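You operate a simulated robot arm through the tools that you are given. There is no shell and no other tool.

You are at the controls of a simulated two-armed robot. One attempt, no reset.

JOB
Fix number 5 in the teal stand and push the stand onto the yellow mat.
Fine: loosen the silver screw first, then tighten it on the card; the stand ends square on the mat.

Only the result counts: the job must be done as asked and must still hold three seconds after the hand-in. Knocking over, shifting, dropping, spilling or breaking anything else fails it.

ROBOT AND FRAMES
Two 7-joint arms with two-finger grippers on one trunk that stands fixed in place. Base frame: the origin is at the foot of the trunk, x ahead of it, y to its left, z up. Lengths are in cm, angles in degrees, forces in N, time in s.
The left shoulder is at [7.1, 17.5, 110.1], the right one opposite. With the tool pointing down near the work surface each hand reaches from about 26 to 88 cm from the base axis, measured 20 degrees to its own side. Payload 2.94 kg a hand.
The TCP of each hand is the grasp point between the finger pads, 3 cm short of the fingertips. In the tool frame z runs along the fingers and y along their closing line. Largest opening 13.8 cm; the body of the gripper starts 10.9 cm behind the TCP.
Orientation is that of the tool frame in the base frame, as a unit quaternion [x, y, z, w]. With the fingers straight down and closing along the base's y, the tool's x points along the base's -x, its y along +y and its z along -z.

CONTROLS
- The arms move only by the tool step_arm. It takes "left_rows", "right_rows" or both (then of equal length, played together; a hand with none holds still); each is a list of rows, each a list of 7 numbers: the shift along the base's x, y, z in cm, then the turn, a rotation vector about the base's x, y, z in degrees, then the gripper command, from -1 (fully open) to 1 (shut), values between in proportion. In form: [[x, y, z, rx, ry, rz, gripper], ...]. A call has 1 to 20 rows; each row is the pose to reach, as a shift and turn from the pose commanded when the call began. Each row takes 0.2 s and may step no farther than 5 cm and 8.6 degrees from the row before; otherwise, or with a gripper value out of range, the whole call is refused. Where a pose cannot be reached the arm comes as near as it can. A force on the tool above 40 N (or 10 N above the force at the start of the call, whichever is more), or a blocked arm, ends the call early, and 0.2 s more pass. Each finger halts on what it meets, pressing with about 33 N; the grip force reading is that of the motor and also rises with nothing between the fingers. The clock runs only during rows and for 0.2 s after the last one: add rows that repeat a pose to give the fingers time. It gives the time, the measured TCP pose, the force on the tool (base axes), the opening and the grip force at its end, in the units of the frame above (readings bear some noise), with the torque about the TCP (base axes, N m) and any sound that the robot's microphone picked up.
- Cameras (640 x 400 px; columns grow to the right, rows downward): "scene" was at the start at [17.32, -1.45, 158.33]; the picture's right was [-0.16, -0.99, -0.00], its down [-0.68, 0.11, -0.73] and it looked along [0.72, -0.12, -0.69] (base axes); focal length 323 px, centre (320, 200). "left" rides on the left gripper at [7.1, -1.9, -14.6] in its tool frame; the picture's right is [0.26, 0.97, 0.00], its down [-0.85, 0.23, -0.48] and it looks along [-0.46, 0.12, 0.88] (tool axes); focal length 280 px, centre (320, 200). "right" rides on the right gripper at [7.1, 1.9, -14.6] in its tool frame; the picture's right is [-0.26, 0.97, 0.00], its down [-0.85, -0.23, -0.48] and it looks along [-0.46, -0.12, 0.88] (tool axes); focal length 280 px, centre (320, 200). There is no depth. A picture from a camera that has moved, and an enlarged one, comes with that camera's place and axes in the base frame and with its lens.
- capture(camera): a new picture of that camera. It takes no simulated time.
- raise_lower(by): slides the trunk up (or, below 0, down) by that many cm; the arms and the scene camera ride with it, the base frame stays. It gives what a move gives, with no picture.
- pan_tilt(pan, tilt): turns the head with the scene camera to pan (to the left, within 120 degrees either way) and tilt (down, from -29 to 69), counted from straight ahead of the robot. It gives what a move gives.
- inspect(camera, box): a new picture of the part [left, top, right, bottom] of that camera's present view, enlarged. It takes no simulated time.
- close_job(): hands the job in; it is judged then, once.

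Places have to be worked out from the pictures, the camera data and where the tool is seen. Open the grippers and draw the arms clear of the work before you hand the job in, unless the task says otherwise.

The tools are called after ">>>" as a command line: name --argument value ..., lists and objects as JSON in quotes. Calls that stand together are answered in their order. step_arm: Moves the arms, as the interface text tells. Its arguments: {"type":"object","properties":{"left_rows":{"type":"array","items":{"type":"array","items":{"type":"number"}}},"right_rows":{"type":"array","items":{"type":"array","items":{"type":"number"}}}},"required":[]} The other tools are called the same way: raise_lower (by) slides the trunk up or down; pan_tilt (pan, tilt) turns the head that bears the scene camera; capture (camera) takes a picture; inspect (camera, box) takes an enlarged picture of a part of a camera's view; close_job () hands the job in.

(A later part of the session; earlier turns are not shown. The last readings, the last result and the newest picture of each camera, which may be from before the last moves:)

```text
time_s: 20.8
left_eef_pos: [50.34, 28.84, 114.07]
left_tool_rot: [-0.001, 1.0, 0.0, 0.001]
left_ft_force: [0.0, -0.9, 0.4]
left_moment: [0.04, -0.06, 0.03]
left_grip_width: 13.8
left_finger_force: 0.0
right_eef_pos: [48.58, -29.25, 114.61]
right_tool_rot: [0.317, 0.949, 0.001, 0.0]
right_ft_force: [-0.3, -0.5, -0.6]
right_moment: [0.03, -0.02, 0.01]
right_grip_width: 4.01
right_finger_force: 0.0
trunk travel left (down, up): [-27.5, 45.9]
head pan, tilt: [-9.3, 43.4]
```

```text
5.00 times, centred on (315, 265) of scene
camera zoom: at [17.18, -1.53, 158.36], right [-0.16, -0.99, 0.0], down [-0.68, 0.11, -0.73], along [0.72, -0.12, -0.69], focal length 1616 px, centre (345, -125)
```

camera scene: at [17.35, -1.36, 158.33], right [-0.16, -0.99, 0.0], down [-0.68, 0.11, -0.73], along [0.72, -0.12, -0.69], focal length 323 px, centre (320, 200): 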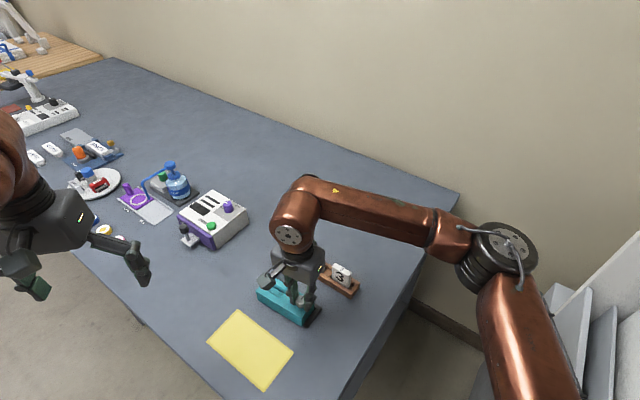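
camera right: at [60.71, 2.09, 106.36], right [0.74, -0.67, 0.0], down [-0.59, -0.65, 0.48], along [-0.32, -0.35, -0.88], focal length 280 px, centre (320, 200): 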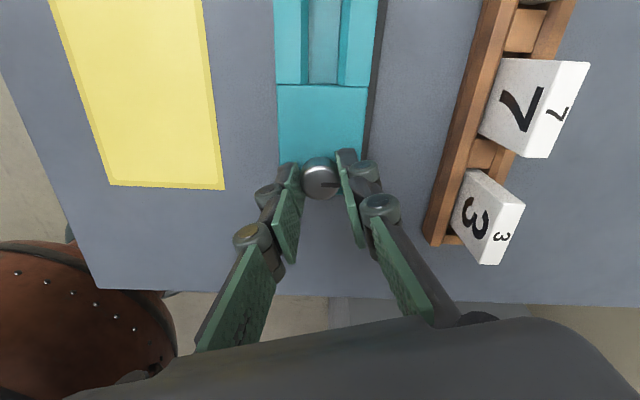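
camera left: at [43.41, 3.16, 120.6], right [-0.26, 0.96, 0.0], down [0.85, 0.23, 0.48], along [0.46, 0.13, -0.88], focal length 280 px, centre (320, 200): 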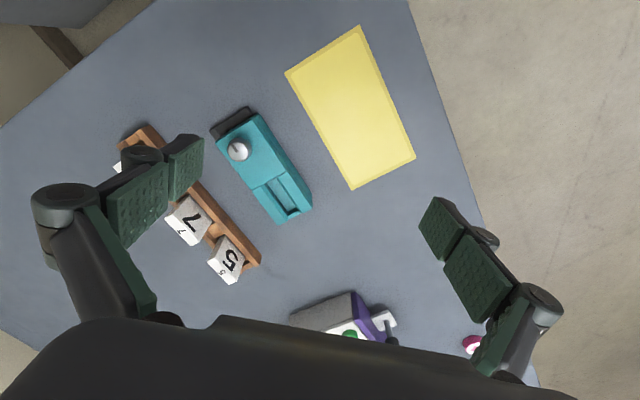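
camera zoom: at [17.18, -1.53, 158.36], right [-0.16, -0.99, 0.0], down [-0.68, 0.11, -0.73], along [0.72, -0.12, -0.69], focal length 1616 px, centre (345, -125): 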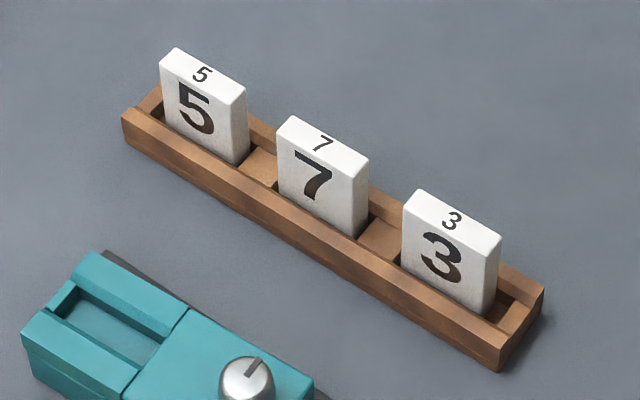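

Now clear: the teal stand has turned about 4° counter-clockwise away from a black fence, which stays fixed on the table behind it and at its ends. The fence will take the tightening torque. I bring the left hand, closed and turned +45°, to the mat side of the slot end so I can nudge the stand back against the fence.

>>> step_arm --left_rows '[[0.8, -2.8, -1, 0, 0, 7.5, 0], [1.6, -5.6, -3, 0, 0, 15, 0.5], [2.5, -8.4, -5, 0, 0, 22.5, 1], [3.4, -11.2, -7, 0, 0, 30, 1], [4.2, -14, -9, 0, 0, 37.5, 1], [5, -16.8, -11, 0, 0, 45, 1], [5.8, -19.5, -14, 0, 0, 45, 1], [5.8, -19.5, -18, 0, 0, 45, 1]]'

>>> capture --camera "left"

>>> capture --camera "scene"

```text
time_s: 22.6
left_eef_pos: [55.95, 9.6, 96.07]
left_tool_rot: [-0.385, 0.923, 0.0, -0.001]
left_ft_force: [0.5, 0.4, 0.5]
left_moment: [-0.06, 0.05, 0.0]
left_grip_width: 0.02
left_finger_force: 17.8
right_eef_pos: [48.84, -29.06, 114.6]
right_tool_rot: [0.317, 0.948, 0.0, 0.0]
right_ft_force: [-0.6, 0.4, 0.2]
right_moment: [0.0, 0.02, -0.01]
right_grip_width: 4.01
right_finger_force: 0.1
trunk travel left (down, up): [-27.5, 45.9]
head pan, tilt: [-9.3, 43.4]
```

```text
taken
camera left: at [52.45, 3.27, 110.65], right [-0.87, 0.49, 0.0], down [0.44, 0.76, 0.47], along [0.23, 0.41, -0.88], focal length 280 px, centre (320, 200)
```

left: 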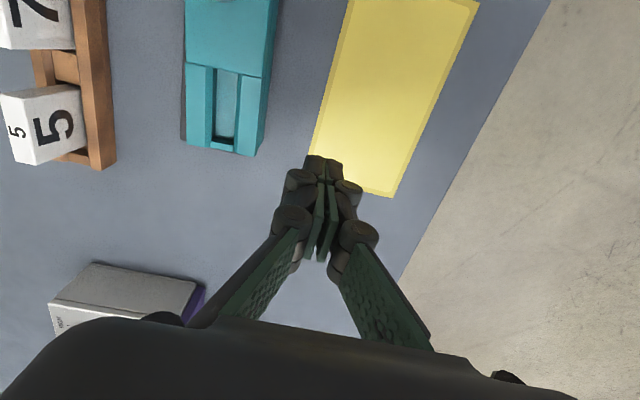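

```text
taken
camera scene: at [17.36, -1.3, 158.33], right [-0.16, -0.99, 0.0], down [-0.68, 0.11, -0.73], along [0.72, -0.12, -0.69], focal length 323 px, centre (320, 200)
```

scene: 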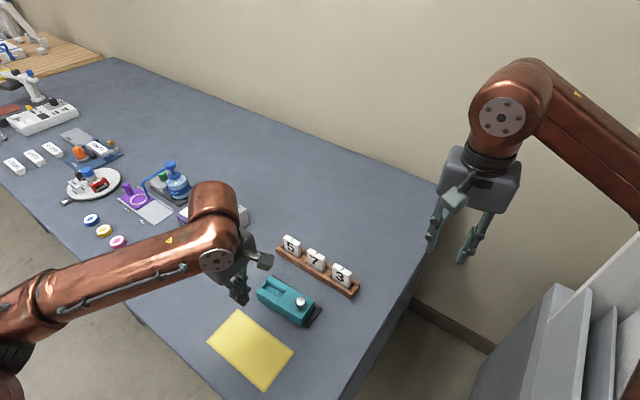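

I enlarge the left view for the stand's slot end, the fence and the card.

>>> inspect --camera "left" --box '[165, 0, 345, 180]'

>>> inspect --camera "left" --box '[0, 0, 130, 190]'

```text
2.22 times, centred on (255, 90) of left
camera zoom: at [52.45, 3.27, 110.65], right [-0.87, 0.49, 0.0], down [0.44, 0.76, 0.47], along [0.23, 0.41, -0.88], focal length 623 px, centre (464, 444)
```

zoom: 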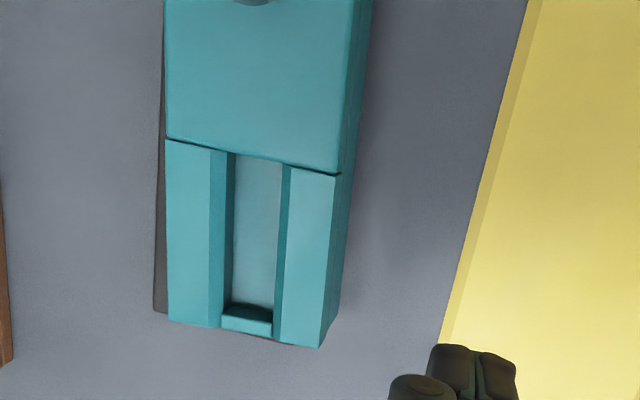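

```text
2.11 times, centred on (65, 95) of left
camera zoom: at [52.45, 3.27, 110.65], right [-0.87, 0.49, 0.0], down [0.44, 0.76, 0.47], along [0.23, 0.41, -0.88], focal length 590 px, centre (857, 421)
```

zoom: 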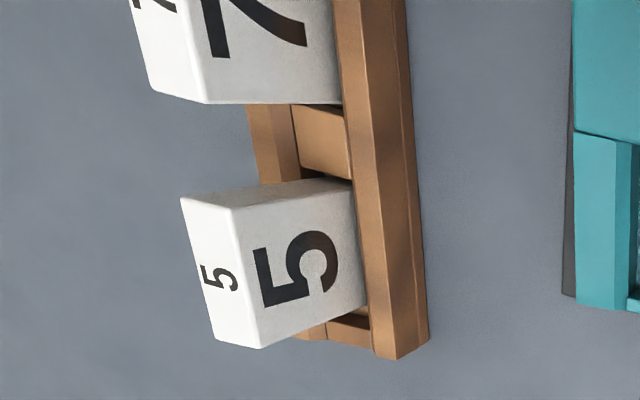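

The stand's near face at the slot end is at about p=-38 (p=(y-x)/√2). I lower the closed fingers beside it and push gently in -p, in small steps, stopping slightly short.

>>> step_arm --left_rows '[[0, 0, -4, 0, 0, 0, 1], [0, 0, -7.4, 0, 0, 0, 1], [0.7, -0.7, -7.4, 0, 0, 0, 1], [1.5, -1.5, -7.4, 0, 0, 0, 1], [2.2, -2.2, -7.4, 0, 0, 0, 1], [2.6, -2.6, -7.4, 0, 0, 0, 1], [2.9, -2.9, -7.4, 0, 0, 0, 1], [3.1, -3.1, -7.4, 0, 0, 0, 1]]'

>>> capture --camera "left"

>>> inspect --camera "scene" --box '[240, 260, 340, 335]'

```text
time_s: 24.4
left_eef_pos: [59.21, 6.51, 88.56]
left_tool_rot: [-0.383, 0.924, 0.001, 0.0]
left_ft_force: [-5.4, 6.5, 3.0]
left_moment: [-0.01, 0.01, 0.0]
left_grip_width: 0.0
left_finger_force: 28.5
right_eef_pos: [48.72, -29.09, 114.68]
right_tool_rot: [0.317, 0.949, 0.0, 0.0]
right_ft_force: [0.6, 0.1, 0.1]
right_moment: [-0.03, 0.01, 0.04]
right_grip_width: 4.01
right_finger_force: 0.1
trunk travel left (down, up): [-27.5, 45.9]
head pan, tilt: [-9.3, 43.4]
```

```text
taken
camera left: at [55.6, 0.19, 103.13], right [-0.87, 0.5, 0.0], down [0.44, 0.76, 0.48], along [0.24, 0.41, -0.88], focal length 280 px, centre (320, 200)
```

left: 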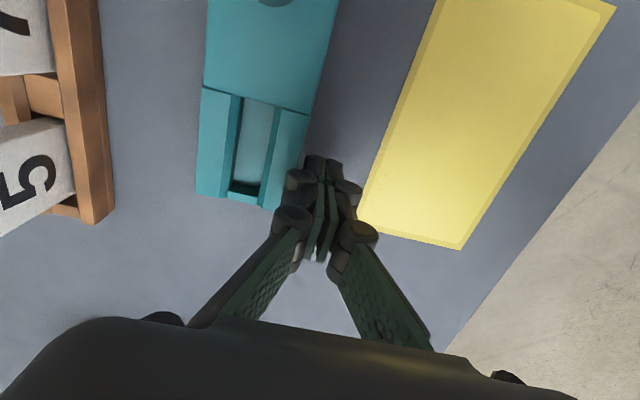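

```text
5.33 times, centred on (290, 298) of scene
camera zoom: at [17.22, -1.32, 158.35], right [-0.16, -0.99, 0.0], down [-0.68, 0.11, -0.73], along [0.72, -0.12, -0.69], focal length 1724 px, centre (480, -320)
```

zoom: 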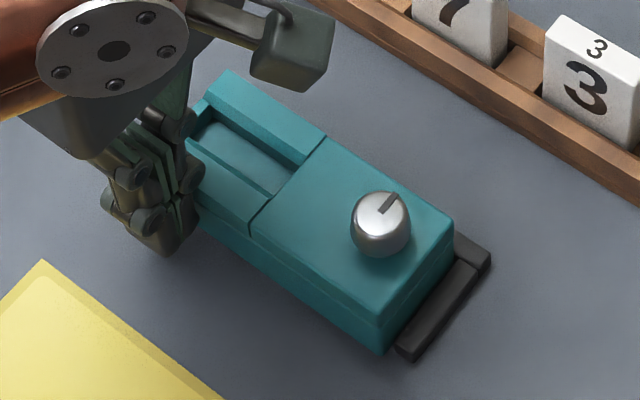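

The stand appears back against the fence, with about 8 N of contact force. I back off, lift, and check its angle.

>>> step_arm --left_rows '[[-0.7, 0.7, 0, 0, 0, 0, 1], [-1.5, 1.5, 0, 0, 0, 0, 1], [-1.5, 1.5, 4, 0, 0, 0, 1], [-1.5, 1.5, 8, 0, 0, 0, 0.6], [-1.5, 1.5, 12, 0, 0, 0, 0.3], [-1.5, 1.5, 16, 0, 0, 0, 0.2], [-2.5, 5, 18, 0, 0, 0, 0.2]]'

>>> capture --camera "left"

>>> inspect --camera "scene" --box '[250, 270, 330, 335]'

>>> inspect --camera "scene" --box '[270, 225, 330, 275]'

```text
time_s: 26.0
left_eef_pos: [56.68, 11.48, 106.7]
left_tool_rot: [-0.385, 0.923, 0.0, 0.0]
left_ft_force: [-0.1, 0.2, 0.3]
left_moment: [-0.03, -0.05, -0.01]
left_grip_width: 5.52
left_finger_force: 0.1
right_eef_pos: [48.62, -28.94, 114.7]
right_tool_rot: [0.318, 0.948, -0.001, 0.0]
right_ft_force: [-0.4, 0.2, -0.2]
right_moment: [-0.07, -0.05, 0.01]
right_grip_width: 3.99
right_finger_force: 0.1
trunk travel left (down, up): [-27.5, 45.9]
head pan, tilt: [-9.3, 43.4]
```

```text
taken
camera left: at [52.95, 5.12, 121.22], right [-0.87, 0.5, 0.0], down [0.44, 0.76, 0.48], along [0.24, 0.41, -0.88], focal length 280 px, centre (320, 200)
```

left: 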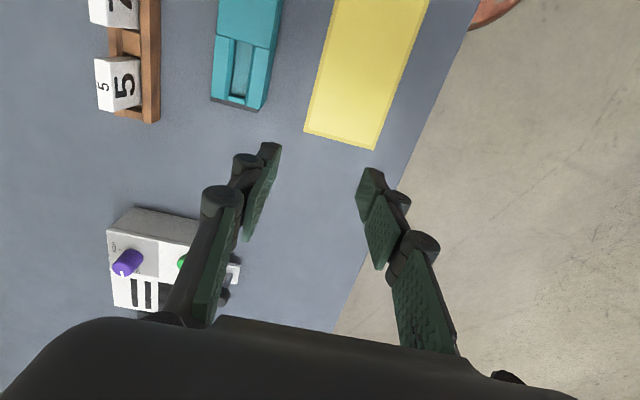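

```text
6.15 times, centred on (290, 302) of scene
camera zoom: at [17.2, -1.18, 158.35], right [-0.16, -0.99, 0.0], down [-0.68, 0.11, -0.73], along [0.72, -0.12, -0.69], focal length 1989 px, centre (505, -431)
```

zoom: 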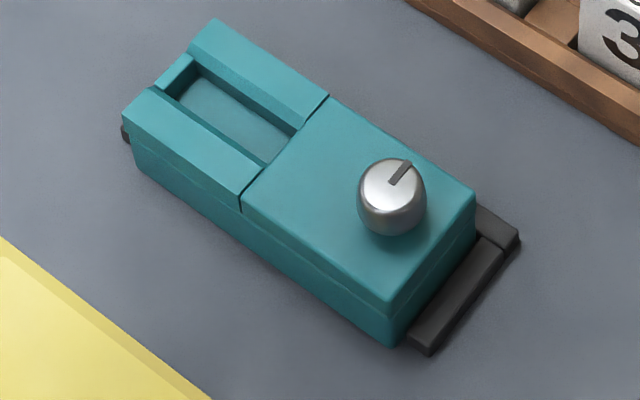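

```text
8.00 times, centred on (300, 250) of scene
camera zoom: at [17.2, -1.18, 158.35], right [-0.16, -0.99, 0.0], down [-0.68, 0.11, -0.73], along [0.72, -0.12, -0.69], focal length 2585 px, centre (480, -200)
```

zoom: 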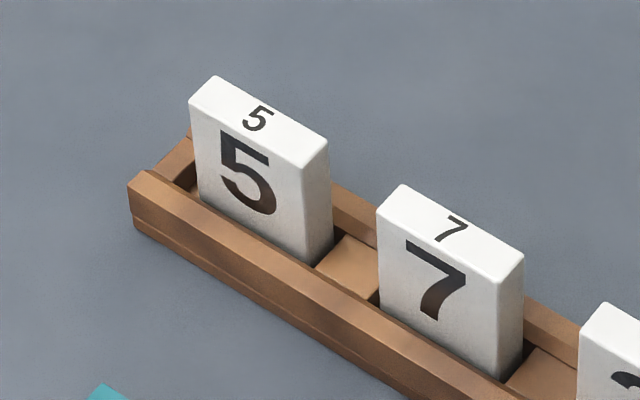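

The stand is back in the fence as it was. I zoom the left camera on the slot and on card 5 to measure the pick and place positions.

>>> inspect --camera "left" --box '[195, 0, 295, 120]'

>>> inspect --camera "left" --box '[80, 20, 180, 140]'

```text
3.33 times, centred on (245, 60) of left
camera zoom: at [52.95, 5.12, 121.22], right [-0.87, 0.5, 0.0], down [0.44, 0.76, 0.48], along [0.24, 0.41, -0.88], focal length 935 px, centre (570, 667)
```

zoom: 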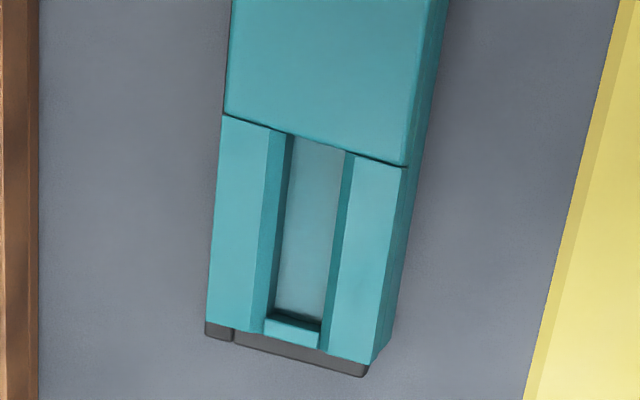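

```text
3.33 times, centred on (130, 80) of left
camera zoom: at [52.95, 5.12, 121.22], right [-0.87, 0.5, 0.0], down [0.44, 0.76, 0.48], along [0.24, 0.41, -0.88], focal length 935 px, centre (953, 600)
```

zoom: 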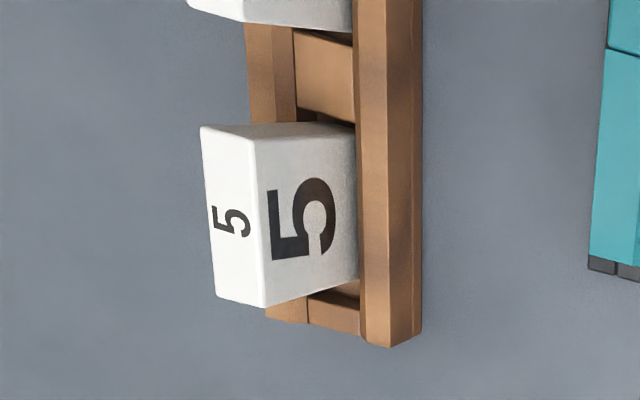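

Card 5 comes out 5.0 × 1.27 cm, its top at z≈91.6 and centred at about (72.9, -2.83). The slot centre is at about (61.6, 2.7), with a top width of about 2.6 cm that narrows through chamfers. I move the left hand above card 5, fingers 5.5 cm apart across its faces.

>>> step_arm --left_rows '[[2.7, -2.4, -1, 0, 0, 0, 0.2], [5.4, -4.8, -2, 0, 0, 0, 0.2], [8.1, -7.2, -3, 0, 0, 0, 0.2], [10.8, -9.6, -4, 0, 0, 0, 0.2], [13.5, -12, -5, 0, 0, 0, 0.2], [16.2, -14.3, -6.7, 0, 0, 0, 0.2], [16.2, -14.3, -6.7, 0, 0, 0, 0.2]]'

>>> capture --camera "left"

>>> inspect --camera "scene" --box '[250, 190, 350, 290]'

```text
time_s: 27.6
left_eef_pos: [72.96, -3.05, 99.85]
left_tool_rot: [-0.384, 0.923, 0.0, 0.001]
left_ft_force: [0.0, -0.1, 0.1]
left_moment: [-0.05, -0.04, -0.01]
left_grip_width: 5.53
left_finger_force: 0.0
right_eef_pos: [48.72, -29.06, 114.69]
right_tool_rot: [0.317, 0.948, 0.001, 0.0]
right_ft_force: [0.4, -0.6, 0.6]
right_moment: [0.01, 0.01, -0.02]
right_grip_width: 4.0
right_finger_force: 0.0
trunk travel left (down, up): [-27.5, 45.9]
head pan, tilt: [-9.3, 43.4]
```

```text
taken
camera left: at [69.3, -9.32, 114.36], right [-0.87, 0.5, 0.0], down [0.44, 0.76, 0.48], along [0.24, 0.41, -0.88], focal length 280 px, centre (320, 200)
```

left: 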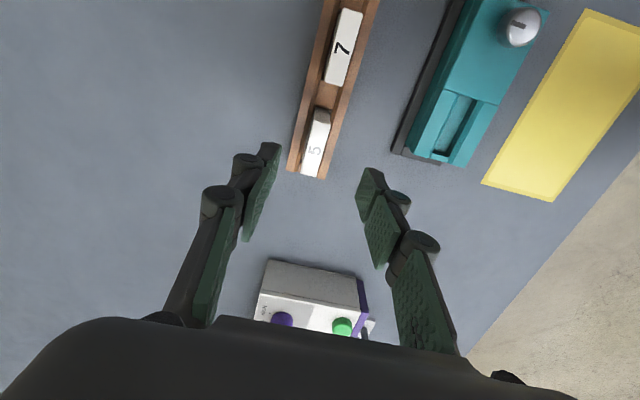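

```text
4.00 times, centred on (300, 240) of scene
camera zoom: at [17.26, -1.31, 158.35], right [-0.16, -0.99, 0.0], down [-0.68, 0.11, -0.73], along [0.72, -0.12, -0.69], focal length 1293 px, centre (400, 40)
```

zoom: 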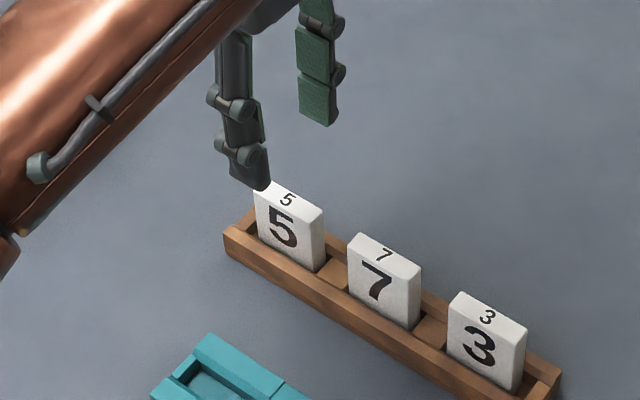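

I zoom in on the card's top from the left camera to fine-tune the alignment.

>>> inspect --camera "left" --box '[230, 70, 410, 200]'

>>> inspect --camera "left" --box '[380, 0, 560, 190]'

```text
3.08 times, centred on (320, 135) of left
camera zoom: at [69.3, -9.32, 114.36], right [-0.87, 0.5, 0.0], down [0.44, 0.76, 0.48], along [0.24, 0.41, -0.88], focal length 863 px, centre (320, 400)
```

zoom: 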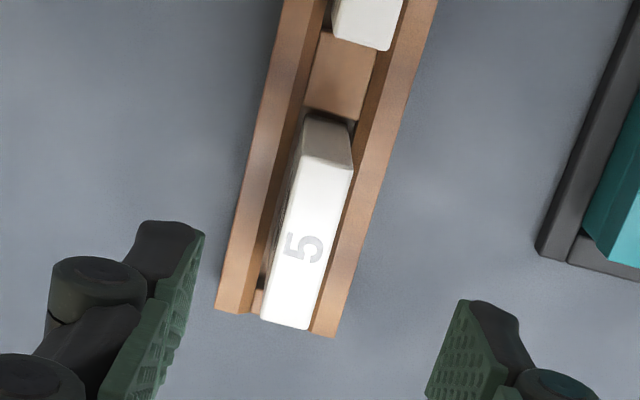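

```text
2.11 times, centred on (470, 95) of left
camera zoom: at [69.3, -9.32, 114.36], right [-0.87, 0.5, 0.0], down [0.44, 0.76, 0.48], along [0.24, 0.41, -0.88], focal length 590 px, centre (4, 421)
```

zoom: 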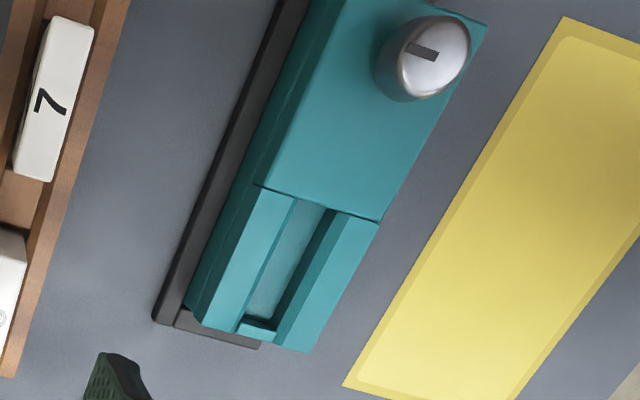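

The card centre sits about 0.4 cm further in +x than the tool axis, and its angle matches within 1°. I correct, lower until the tips straddle the upper 3 cm of the card, and check.

>>> step_arm --left_rows '[[0.4, 0, -2, 0, 0, 0, 0.2], [0.4, 0, -4.5, 0, 0, 0, 0.2], [0.4, 0, -4.5, 0, 0, 0, 0.2]]'

>>> inspect --camera "left" --box '[230, 90, 410, 220]'

>>> inspect --camera "scene" --box '[265, 200, 335, 270]'

```text
time_s: 28.4
left_eef_pos: [73.3, -3.02, 95.44]
left_tool_rot: [-0.384, 0.924, 0.0, 0.0]
left_ft_force: [0.7, -0.4, -0.1]
left_moment: [-0.04, 0.03, 0.03]
left_grip_width: 5.52
left_finger_force: 0.2
right_eef_pos: [48.76, -29.31, 114.56]
right_tool_rot: [0.317, 0.948, 0.0, 0.0]
right_ft_force: [-0.3, -0.3, 0.9]
right_moment: [0.02, -0.02, 0.04]
right_grip_width: 4.02
right_finger_force: 0.1
trunk travel left (down, up): [-27.5, 45.9]
head pan, tilt: [-9.3, 43.4]
```

```text
3.08 times, centred on (320, 155) of left
camera zoom: at [69.73, -9.4, 109.91], right [-0.87, 0.5, 0.0], down [0.44, 0.76, 0.48], along [0.24, 0.41, -0.88], focal length 863 px, centre (320, 338)
```

zoom: 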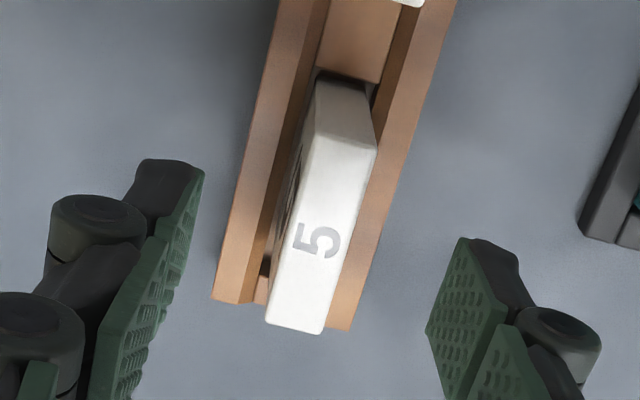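

```text
5.71 times, centred on (300, 235) of scene
camera zoom: at [17.32, -1.49, 158.34], right [-0.16, -0.99, 0.0], down [-0.68, 0.11, -0.73], along [0.72, -0.12, -0.69], focal length 1847 px, centre (434, 0)
```

zoom: 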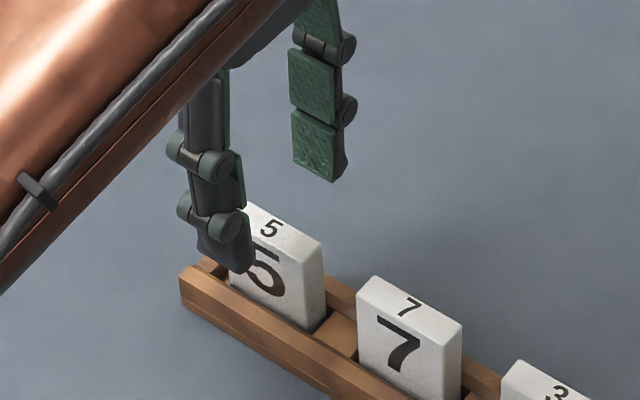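

The tool axis now coincides with the card's top centre. I lower 4.1 cm more and close on the card.

>>> step_arm --left_rows '[[0, 0, -2, 0, 0, 0, 0.2], [0, 0, -4.1, 0, 0, 0, 0.2], [0, 0, -4.1, 0, 0, 0, 0.5], [0, 0, -4.1, 0, 0, 0, 0.7], [0, 0, -4.1, 0, 0, 0, 0.9], [0, 0, -4.1, 0, 0, 0, 1], [0, 0, -4.1, 0, 0, 0, 1]]'

>>> capture --camera "left"

>>> inspect --camera "scene" --box '[265, 210, 345, 280]'

```text
time_s: 30.0
left_eef_pos: [73.44, -2.94, 91.14]
left_tool_rot: [-0.383, 0.924, 0.0, 0.0]
left_ft_force: [-0.1, 0.0, 0.5]
left_moment: [0.05, -0.01, 0.01]
left_grip_width: 1.39
left_finger_force: 33.1
right_eef_pos: [48.81, -29.16, 114.62]
right_tool_rot: [0.317, 0.948, 0.0, -0.001]
right_ft_force: [0.4, 0.3, 0.0]
right_moment: [0.03, 0.0, -0.01]
right_grip_width: 3.99
right_finger_force: 0.1
trunk travel left (down, up): [-27.5, 45.9]
head pan, tilt: [-9.3, 43.4]
```

```text
taken
camera left: at [69.85, -9.39, 105.72], right [-0.87, 0.5, 0.0], down [0.44, 0.76, 0.48], along [0.24, 0.41, -0.88], focal length 280 px, centre (320, 200)
```

left: 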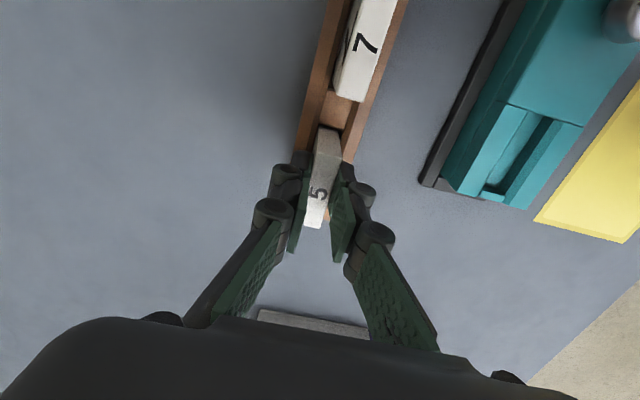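

```text
5.71 times, centred on (305, 245) of scene
camera zoom: at [17.35, -1.48, 158.33], right [-0.16, -0.99, 0.0], down [-0.68, 0.11, -0.73], along [0.72, -0.12, -0.69], focal length 1847 px, centre (406, -57)
```

zoom: 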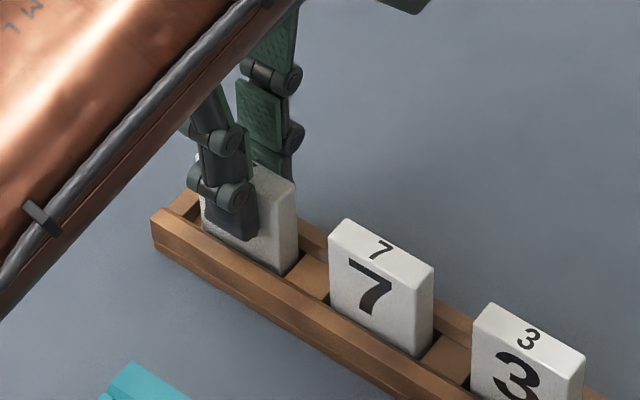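

The card is held, with the fingers 1.39 cm apart and almost no side force. I lift it straight up 9 cm.

>>> step_arm --left_rows '[[0, 0, 0.6, 0, 0, 0, 1], [0, 0, 1.5, 0, 0, 0, 1], [0, 0, 3, 0, 0, 0, 1], [0, 0, 5, 0, 0, 0, 1], [0, 0, 7, 0, 0, 0, 1], [0, 0, 9, 0, 0, 0, 1], [0, 0, 9, 0, 0, 0, 1]]'

>>> capture --camera "left"

>>> inspect --camera "scene" --box '[255, 180, 355, 280]'

>>> capture --camera "right"

```text
time_s: 31.6
left_eef_pos: [73.26, -2.99, 100.09]
left_tool_rot: [-0.384, 0.923, 0.001, -0.001]
left_ft_force: [0.1, 0.1, -0.4]
left_moment: [0.03, 0.02, 0.02]
left_grip_width: 1.41
left_finger_force: 32.9
right_eef_pos: [48.77, -29.11, 114.58]
right_tool_rot: [0.317, 0.948, 0.0, -0.001]
right_ft_force: [0.1, 0.3, 0.0]
right_moment: [0.04, 0.01, 0.01]
right_grip_width: 4.03
right_finger_force: 0.1
trunk travel left (down, up): [-27.5, 45.9]
head pan, tilt: [-9.3, 43.4]
```

```text
taken
camera left: at [69.75, -9.38, 114.72], right [-0.87, 0.5, 0.0], down [0.44, 0.76, 0.48], along [0.23, 0.41, -0.88], focal length 280 px, centre (320, 200)
```

left: 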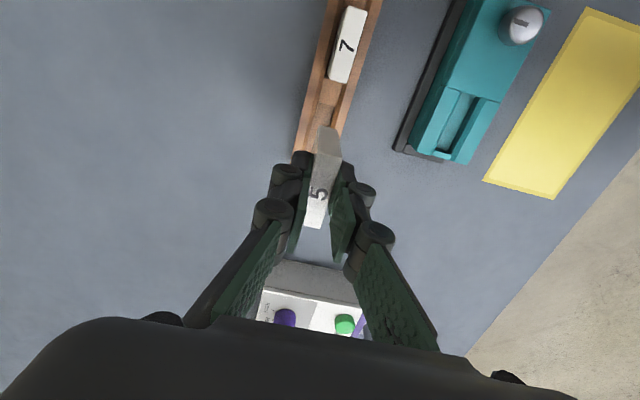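

```text
4.00 times, centred on (305, 230) of scene
camera zoom: at [17.4, -1.48, 158.32], right [-0.16, -0.99, 0.0], down [-0.68, 0.11, -0.73], along [0.72, -0.12, -0.69], focal length 1293 px, centre (380, 80)
```

zoom: 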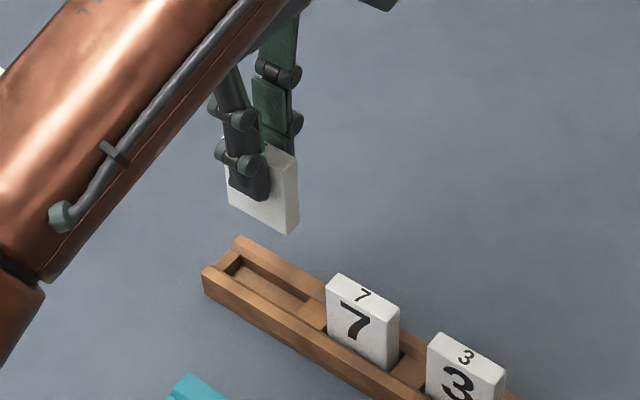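

```text
taken
camera right: at [44.35, -23.51, 129.22], right [0.79, 0.61, 0.0], down [0.54, -0.69, 0.48], along [0.29, -0.38, -0.88], focal length 280 px, centre (320, 200)
```

right: 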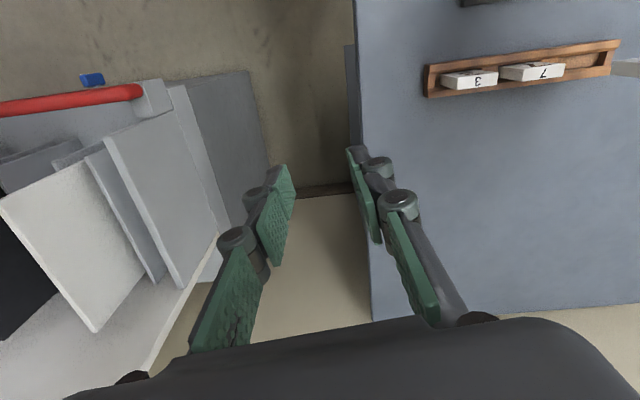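

The card is about 6 cm tall, with its bottom about 5.5 cm below the TCP. I carry it at height over the slot centre near (61.65, 2.65), and reposition the right hand so its camera sees the stand from the side.

>>> step_arm --left_rows '[[-2, 1, 0, 0, 0, 0, 1], [-4, 2, 0, 0, 0, 0, 1], [-6, 3, 0, 0, 0, 0, 1], [-8, 4, 0, 0, 0, 0, 1], [-10, 5, 0, 0, 0, 0, 1], [-11.7, 5.63, 0, 0, 0, 0, 1], [-11.7, 5.63, 0, 0, 0, 0, 1]]' --right_rows '[[-0.6, 1.3, -0.3, 0, 0, 6, 0.42], [-1.2, 2.6, -0.6, 0, 0, 12, 0.42], [-1.8, 3.9, -0.9, 0, 0, 18, 0.42], [-2.4, 5.2, -1.2, 0, 0, 24, 0.42], [-3, 6.5, -1.5, 0, 0, 30, 0.42], [-3.6, 7.8, -1.8, 0, 0, 37, 0.42], [-3.8, 9, -2, 0, 0, 37, 0.42]]'

>>> capture --camera "left"

>>> capture --camera "right"

>>> inspect --camera "scene" --box '[235, 230, 335, 330]'

```text
time_s: 33.2
left_eef_pos: [61.66, 2.88, 100.12]
left_tool_rot: [-0.384, 0.923, 0.001, -0.001]
left_ft_force: [-0.1, 0.1, 0.3]
left_moment: [-0.02, 0.0, 0.0]
left_grip_width: 1.41
left_finger_force: 33.2
right_eef_pos: [45.13, -20.36, 112.71]
right_tool_rot: [0.0, 1.0, 0.0, -0.001]
right_ft_force: [0.1, 0.3, -0.2]
right_moment: [0.0, 0.03, -0.02]
right_grip_width: 4.01
right_finger_force: 0.0
trunk travel left (down, up): [-27.5, 45.9]
head pan, tilt: [-9.3, 43.4]
```

```text
taken
camera left: at [58.01, -3.55, 114.63], right [-0.87, 0.5, 0.0], down [0.44, 0.76, 0.48], along [0.23, 0.41, -0.88], focal length 280 px, centre (320, 200)
```

left: 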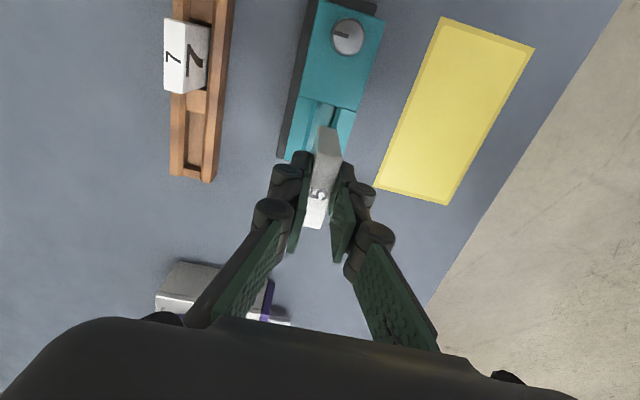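

```text
taken
camera right: at [38.03, -18.47, 127.3], right [0.26, 0.97, 0.0], down [0.85, -0.23, 0.48], along [0.46, -0.12, -0.88], focal length 280 px, centre (320, 200)
```

right: 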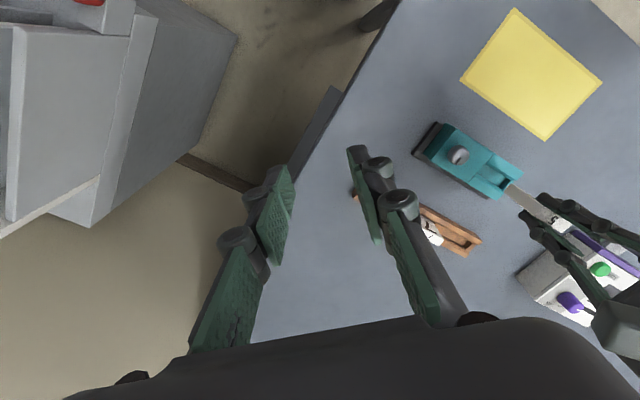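

```text
4.00 times, centred on (285, 280) of scene
camera zoom: at [17.38, -1.42, 158.32], right [-0.16, -0.99, 0.0], down [-0.68, 0.11, -0.73], along [0.72, -0.12, -0.69], focal length 1293 px, centre (460, -120)
```

zoom: 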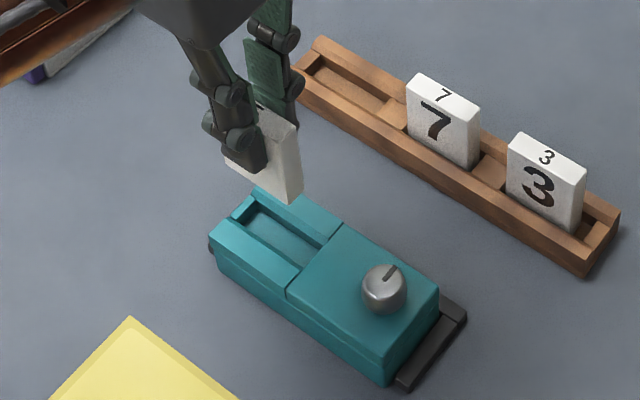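

The card hangs above the slot. I lower it 5.2 cm so that its bottom is about 1 cm above the stand, then check the alignment in all three views.

>>> step_arm --left_rows '[[0, 0, -2, 0, 0, 0, 1], [0, 0, -4, 0, 0, 0, 1], [0, 0, -5.2, 0, 0, 0, 1], [0, 0, -5.2, 0, 0, 0, 1]]'

>>> inspect --camera "left" --box '[250, 20, 390, 240]'

>>> inspect --camera "right" --box '[400, 110, 560, 230]'

>>> inspect --camera "scene" --box '[250, 250, 330, 320]'

```text
time_s: 34.2
left_eef_pos: [61.51, 2.68, 95.11]
left_tool_rot: [-0.383, 0.924, 0.0, 0.0]
left_ft_force: [0.6, -1.0, -1.2]
left_moment: [0.01, -0.02, 0.01]
left_grip_width: 1.42
left_finger_force: 32.9
right_eef_pos: [45.15, -20.26, 112.74]
right_tool_rot: [0.0, 1.0, 0.0, 0.0]
right_ft_force: [-0.1, 0.2, -0.8]
right_moment: [0.01, 0.0, -0.01]
right_grip_width: 4.01
right_finger_force: 0.1
trunk travel left (down, up): [-27.5, 45.9]
head pan, tilt: [-9.3, 43.4]
```

```text
1.82 times, centred on (320, 130) of left
camera zoom: at [58.0, -3.56, 109.55], right [-0.87, 0.5, 0.0], down [0.44, 0.76, 0.48], along [0.24, 0.41, -0.88], focal length 510 px, centre (320, 327)
```

zoom: 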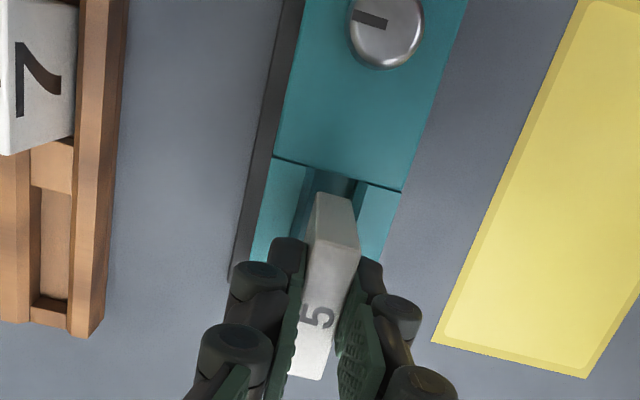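

```text
3.33 times, centred on (480, 170) of right
camera zoom: at [37.98, -18.48, 127.34], right [0.26, 0.97, 0.0], down [0.85, -0.23, 0.48], along [0.46, -0.12, -0.88], focal length 935 px, centre (-213, 300)
```

zoom: 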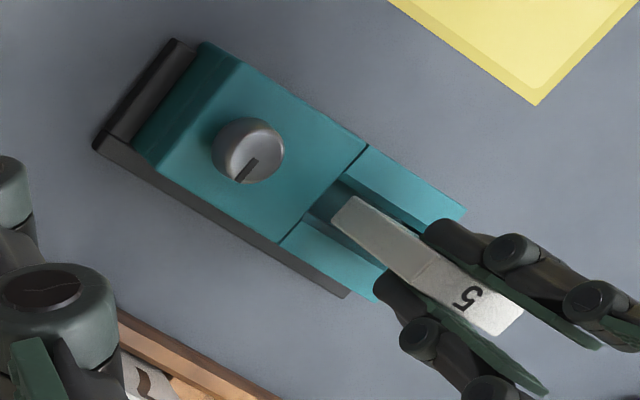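

```text
5.71 times, centred on (290, 285) of scene
camera zoom: at [17.31, -1.43, 158.34], right [-0.16, -0.99, 0.0], down [-0.68, 0.11, -0.73], along [0.72, -0.12, -0.69], focal length 1847 px, centre (491, -286)
```

zoom: 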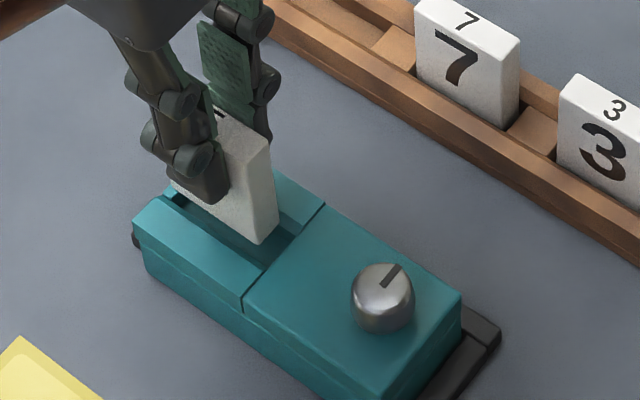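

Scene and right views both put the card about 0.12 cm too far towards the mat side and about 0.1 cm too near the knob block. I shift by (+0.17, 0) and lower slowly into the slot.

>>> step_arm --left_rows '[[0.17, 0, 0, 0, 0, 0, 1], [0.17, 0, -0.5, 0, 0, 0, 1], [0.17, 0, -0.9, 0, 0, 0, 1], [0.17, 0, -1.2, 0, 0, 0, 1], [0.17, 0, -1.5, 0, 0, 0, 1], [0.17, 0, -1.8, 0, 0, 0, 1]]'

>>> inspect --camera "right" --box '[400, 110, 560, 230]'

>>> inspect --camera "scene" --box '[250, 250, 330, 320]'

```text
time_s: 35.6
left_eef_pos: [61.62, 2.59, 93.57]
left_tool_rot: [-0.382, 0.924, 0.0, 0.001]
left_ft_force: [-1.3, -5.2, 26.2]
left_moment: [0.19, -0.46, -0.04]
left_grip_width: 1.43
left_finger_force: 33.0
right_eef_pos: [44.78, -20.45, 112.72]
right_tool_rot: [0.001, 1.0, 0.0, 0.001]
right_ft_force: [0.4, 0.1, 0.0]
right_moment: [-0.01, 0.01, -0.01]
right_grip_width: 4.0
right_finger_force: 0.1
trunk travel left (down, up): [-27.5, 45.9]
head pan, tilt: [-9.3, 43.4]
```

```text
3.33 times, centred on (480, 170) of right
camera zoom: at [37.74, -18.57, 127.42], right [0.26, 0.96, 0.0], down [0.85, -0.23, 0.48], along [0.46, -0.12, -0.88], focal length 935 px, centre (-213, 300)
```

zoom: 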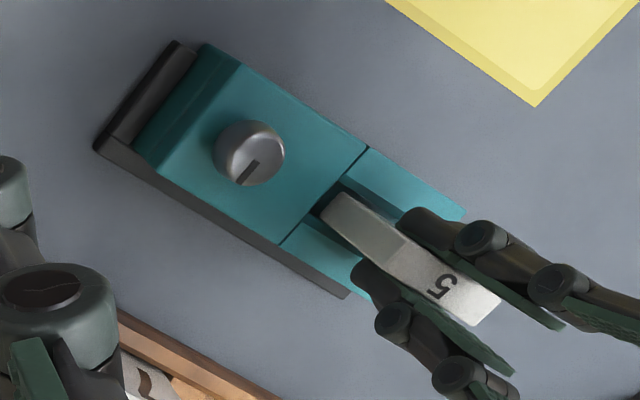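

```text
5.71 times, centred on (290, 285) of scene
camera zoom: at [17.02, -1.52, 158.38], right [-0.16, -0.99, 0.0], down [-0.68, 0.11, -0.73], along [0.72, -0.12, -0.69], focal length 1847 px, centre (491, -286)
```

zoom: 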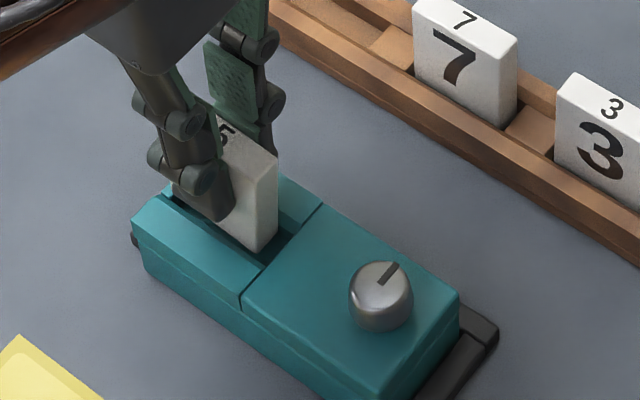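

I read 26 N upward with a moment that puts the contact about 2.7 cm along +q from the TCP. So the far end of the card sits on the slot's end wall. I lift slightly, shift 0.23 cm towards the knob, and lower again.

>>> step_arm --left_rows '[[0, 0, 0.5, 0, 0, 0, 1], [0, 0, 0.8, 0, 0, 0, 1], [-0.16, -0.16, 0.8, 0, 0, 0, 1], [-0.16, -0.16, 0.4, 0, 0, 0, 1], [-0.16, -0.16, 0.1, 0, 0, 0, 1], [-0.16, -0.16, -0.1, 0, 0, 0, 1]]'

>>> inspect --camera "right" --box '[420, 130, 540, 220]'

>>> inspect --camera "scene" --box '[260, 265, 310, 305]'

```text
time_s: 37.0
left_eef_pos: [61.85, 2.64, 93.41]
left_tool_rot: [-0.385, 0.923, -0.001, 0.003]
left_ft_force: [-1.1, 3.1, 18.9]
left_moment: [0.46, -0.4, -0.05]
left_grip_width: 1.41
left_finger_force: 33.0
right_eef_pos: [44.95, -20.2, 112.78]
right_tool_rot: [0.0, 1.0, 0.001, 0.001]
right_ft_force: [0.0, -0.1, 0.6]
right_moment: [0.03, 0.0, -0.01]
right_grip_width: 4.01
right_finger_force: 0.1
trunk travel left (down, up): [-27.5, 45.9]
head pan, tilt: [-9.3, 43.4]
```

```text
4.44 times, centred on (480, 175) of right
camera zoom: at [37.83, -18.44, 127.43], right [0.26, 0.97, 0.0], down [0.85, -0.23, 0.48], along [0.46, -0.12, -0.88], focal length 1246 px, centre (-391, 311)
```

zoom: 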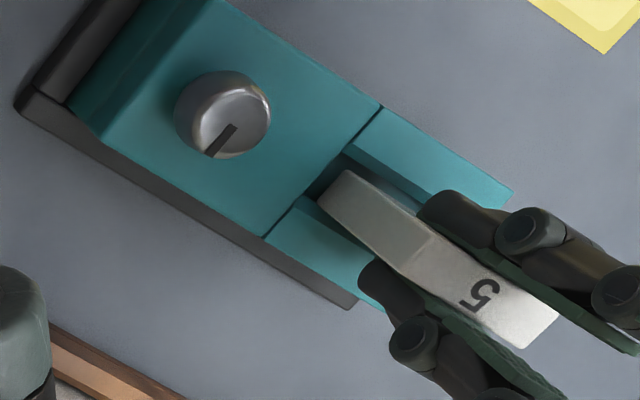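

```text
10.00 times, centred on (285, 285) of scene
camera zoom: at [17.11, -1.39, 158.39], right [-0.16, -0.99, 0.0], down [-0.68, 0.11, -0.73], along [0.72, -0.12, -0.69], focal length 3232 px, centre (670, -650)
```

zoom: 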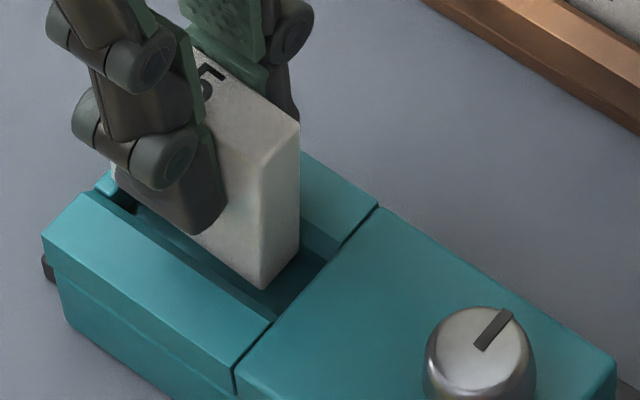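

The contact is still at the far, wall-side corner: the card is held about 0.2 cm towards +q and slightly deflected. I lift, shift a further (-0.25, -0.03), and try again gently.

>>> step_arm --left_rows '[[0, 0, 0.5, 0, 0, 0, 1], [0, 0, 0.9, 0, 0, 0, 1], [-0.25, -0.03, 0.9, 0, 0, 0, 1], [-0.25, -0.03, 0.9, 0, 0, 0, 1]]'

>>> inspect --camera "right" --box '[420, 130, 540, 220]'

>>> inspect --camera "scene" --box '[260, 265, 310, 305]'

```text
time_s: 38.0
left_eef_pos: [61.4, 2.51, 94.08]
left_tool_rot: [-0.384, 0.923, 0.001, 0.0]
left_ft_force: [0.6, 0.6, 0.0]
left_moment: [0.01, -0.01, 0.01]
left_grip_width: 1.4
left_finger_force: 32.9
right_eef_pos: [45.06, -20.31, 112.62]
right_tool_rot: [0.0, 1.0, -0.001, 0.001]
right_ft_force: [-0.3, 0.2, -0.2]
right_moment: [-0.01, 0.01, 0.0]
right_grip_width: 4.01
right_finger_force: 0.1
trunk travel left (down, up): [-27.5, 45.9]
head pan, tilt: [-9.3, 43.4]
```

```text
4.44 times, centred on (480, 175) of right
camera zoom: at [37.99, -18.49, 127.33], right [0.26, 0.96, 0.0], down [0.85, -0.23, 0.48], along [0.46, -0.12, -0.88], focal length 1246 px, centre (-391, 311)
```

zoom: 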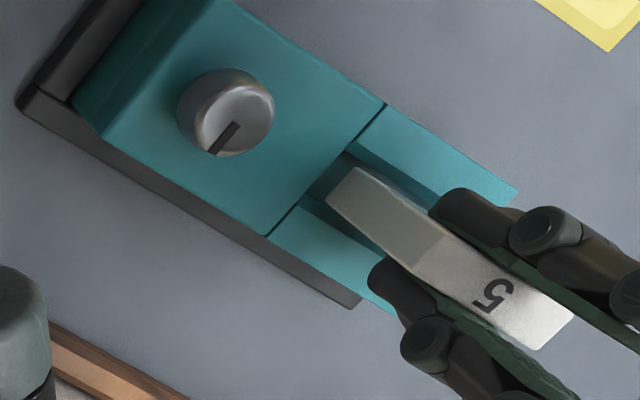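

```text
10.00 times, centred on (285, 285) of scene
camera zoom: at [17.33, -1.44, 158.33], right [-0.16, -0.99, 0.0], down [-0.68, 0.11, -0.73], along [0.72, -0.12, -0.69], focal length 3232 px, centre (670, -650)
```

zoom: 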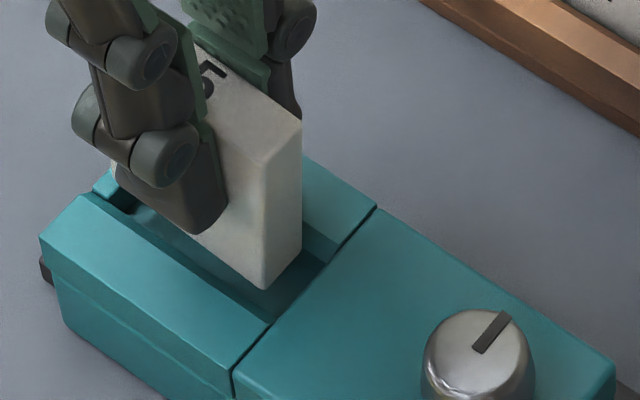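

Unloaded, the card's knob-side end is at q≈43.0 against the block face at q≈42.57, so there is room to move 0.2 cm more towards the knob. I shift (-0.07, -0.21) and lower in small steps.

>>> step_arm --left_rows '[[-0.07, -0.21, 0, 0, 0, 0, 1], [-0.07, -0.21, -0.4, 0, 0, 0, 1], [-0.07, -0.21, -0.7, 0, 0, 0, 1], [-0.07, -0.21, -0.9, 0, 0, 0, 1], [-0.07, -0.21, -1.0, 0, 0, 0, 1]]'

>>> inspect --camera "right" --box '[420, 130, 540, 220]'

>>> inspect --camera "scene" --box '[260, 265, 310, 305]'

```text
time_s: 39.2
left_eef_pos: [61.41, 2.34, 93.04]
left_tool_rot: [-0.384, 0.924, 0.001, 0.0]
left_ft_force: [0.4, -0.2, 0.1]
left_moment: [-0.05, -0.03, 0.0]
left_grip_width: 1.41
left_finger_force: 33.7
right_eef_pos: [44.99, -20.28, 112.74]
right_tool_rot: [0.0, 1.0, 0.0, -0.001]
right_ft_force: [0.8, -0.3, -0.5]
right_moment: [0.02, 0.04, 0.04]
right_grip_width: 3.98
right_finger_force: 0.0
trunk travel left (down, up): [-27.5, 45.9]
head pan, tilt: [-9.3, 43.4]
```

```text
4.44 times, centred on (480, 175) of right
camera zoom: at [37.99, -18.48, 127.33], right [0.26, 0.97, 0.0], down [0.85, -0.23, 0.48], along [0.46, -0.12, -0.88], focal length 1246 px, centre (-391, 311)
```

zoom: 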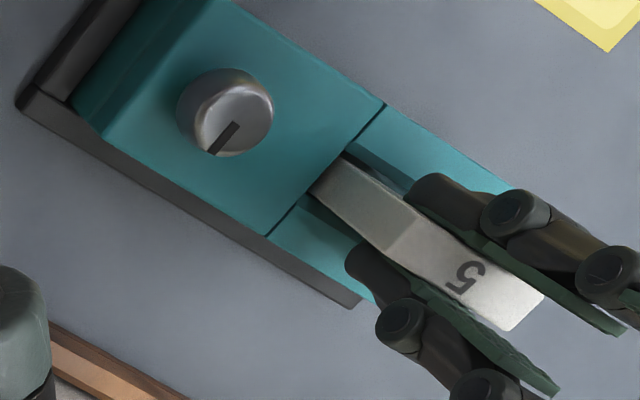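

```text
10.00 times, centred on (285, 285) of scene
camera zoom: at [17.32, -1.43, 158.33], right [-0.16, -0.99, 0.0], down [-0.68, 0.11, -0.73], along [0.72, -0.12, -0.69], focal length 3232 px, centre (670, -650)
```

zoom: 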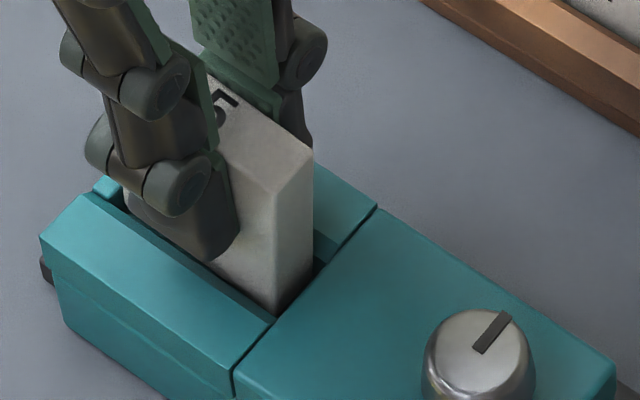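

There is no contact force now and the card is entering the slot. I keep lowering in small steps until it meets the floor.

>>> step_arm --left_rows '[[0, 0, -0.2, 0, 0, 0, 1], [0, 0, -0.4, 0, 0, 0, 1], [0, 0, -0.6, 0, 0, 0, 1], [0, 0, -0.8, 0, 0, 0, 1]]'

>>> inspect --camera "scene" --box '[260, 265, 310, 305]'

```text
time_s: 40.2
left_eef_pos: [61.48, 2.35, 92.92]
left_tool_rot: [-0.385, 0.923, -0.002, 0.003]
left_ft_force: [1.5, 2.0, 30.5]
left_moment: [-0.28, 0.33, -0.04]
left_grip_width: 1.4
left_finger_force: 33.1
right_eef_pos: [44.91, -20.11, 112.87]
right_tool_rot: [0.0, 1.0, 0.0, 0.001]
right_ft_force: [-0.3, -0.3, 0.2]
right_moment: [0.0, -0.02, 0.01]
right_grip_width: 3.98
right_finger_force: 0.0
trunk travel left (down, up): [-27.5, 45.9]
head pan, tilt: [-9.3, 43.4]
```

```text
10.00 times, centred on (285, 285) of scene
camera zoom: at [17.03, -1.41, 158.41], right [-0.16, -0.99, 0.0], down [-0.68, 0.11, -0.73], along [0.72, -0.12, -0.69], focal length 3232 px, centre (670, -650)
```

zoom: 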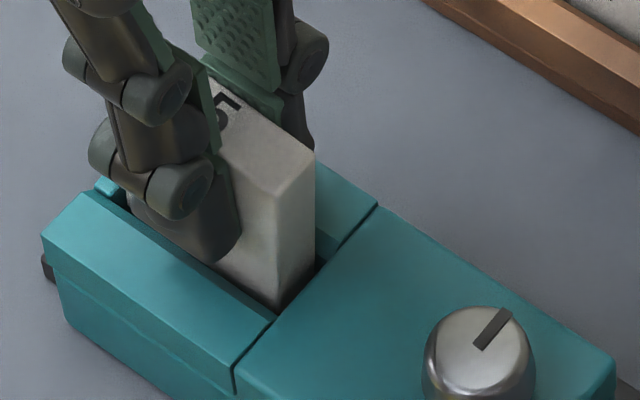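

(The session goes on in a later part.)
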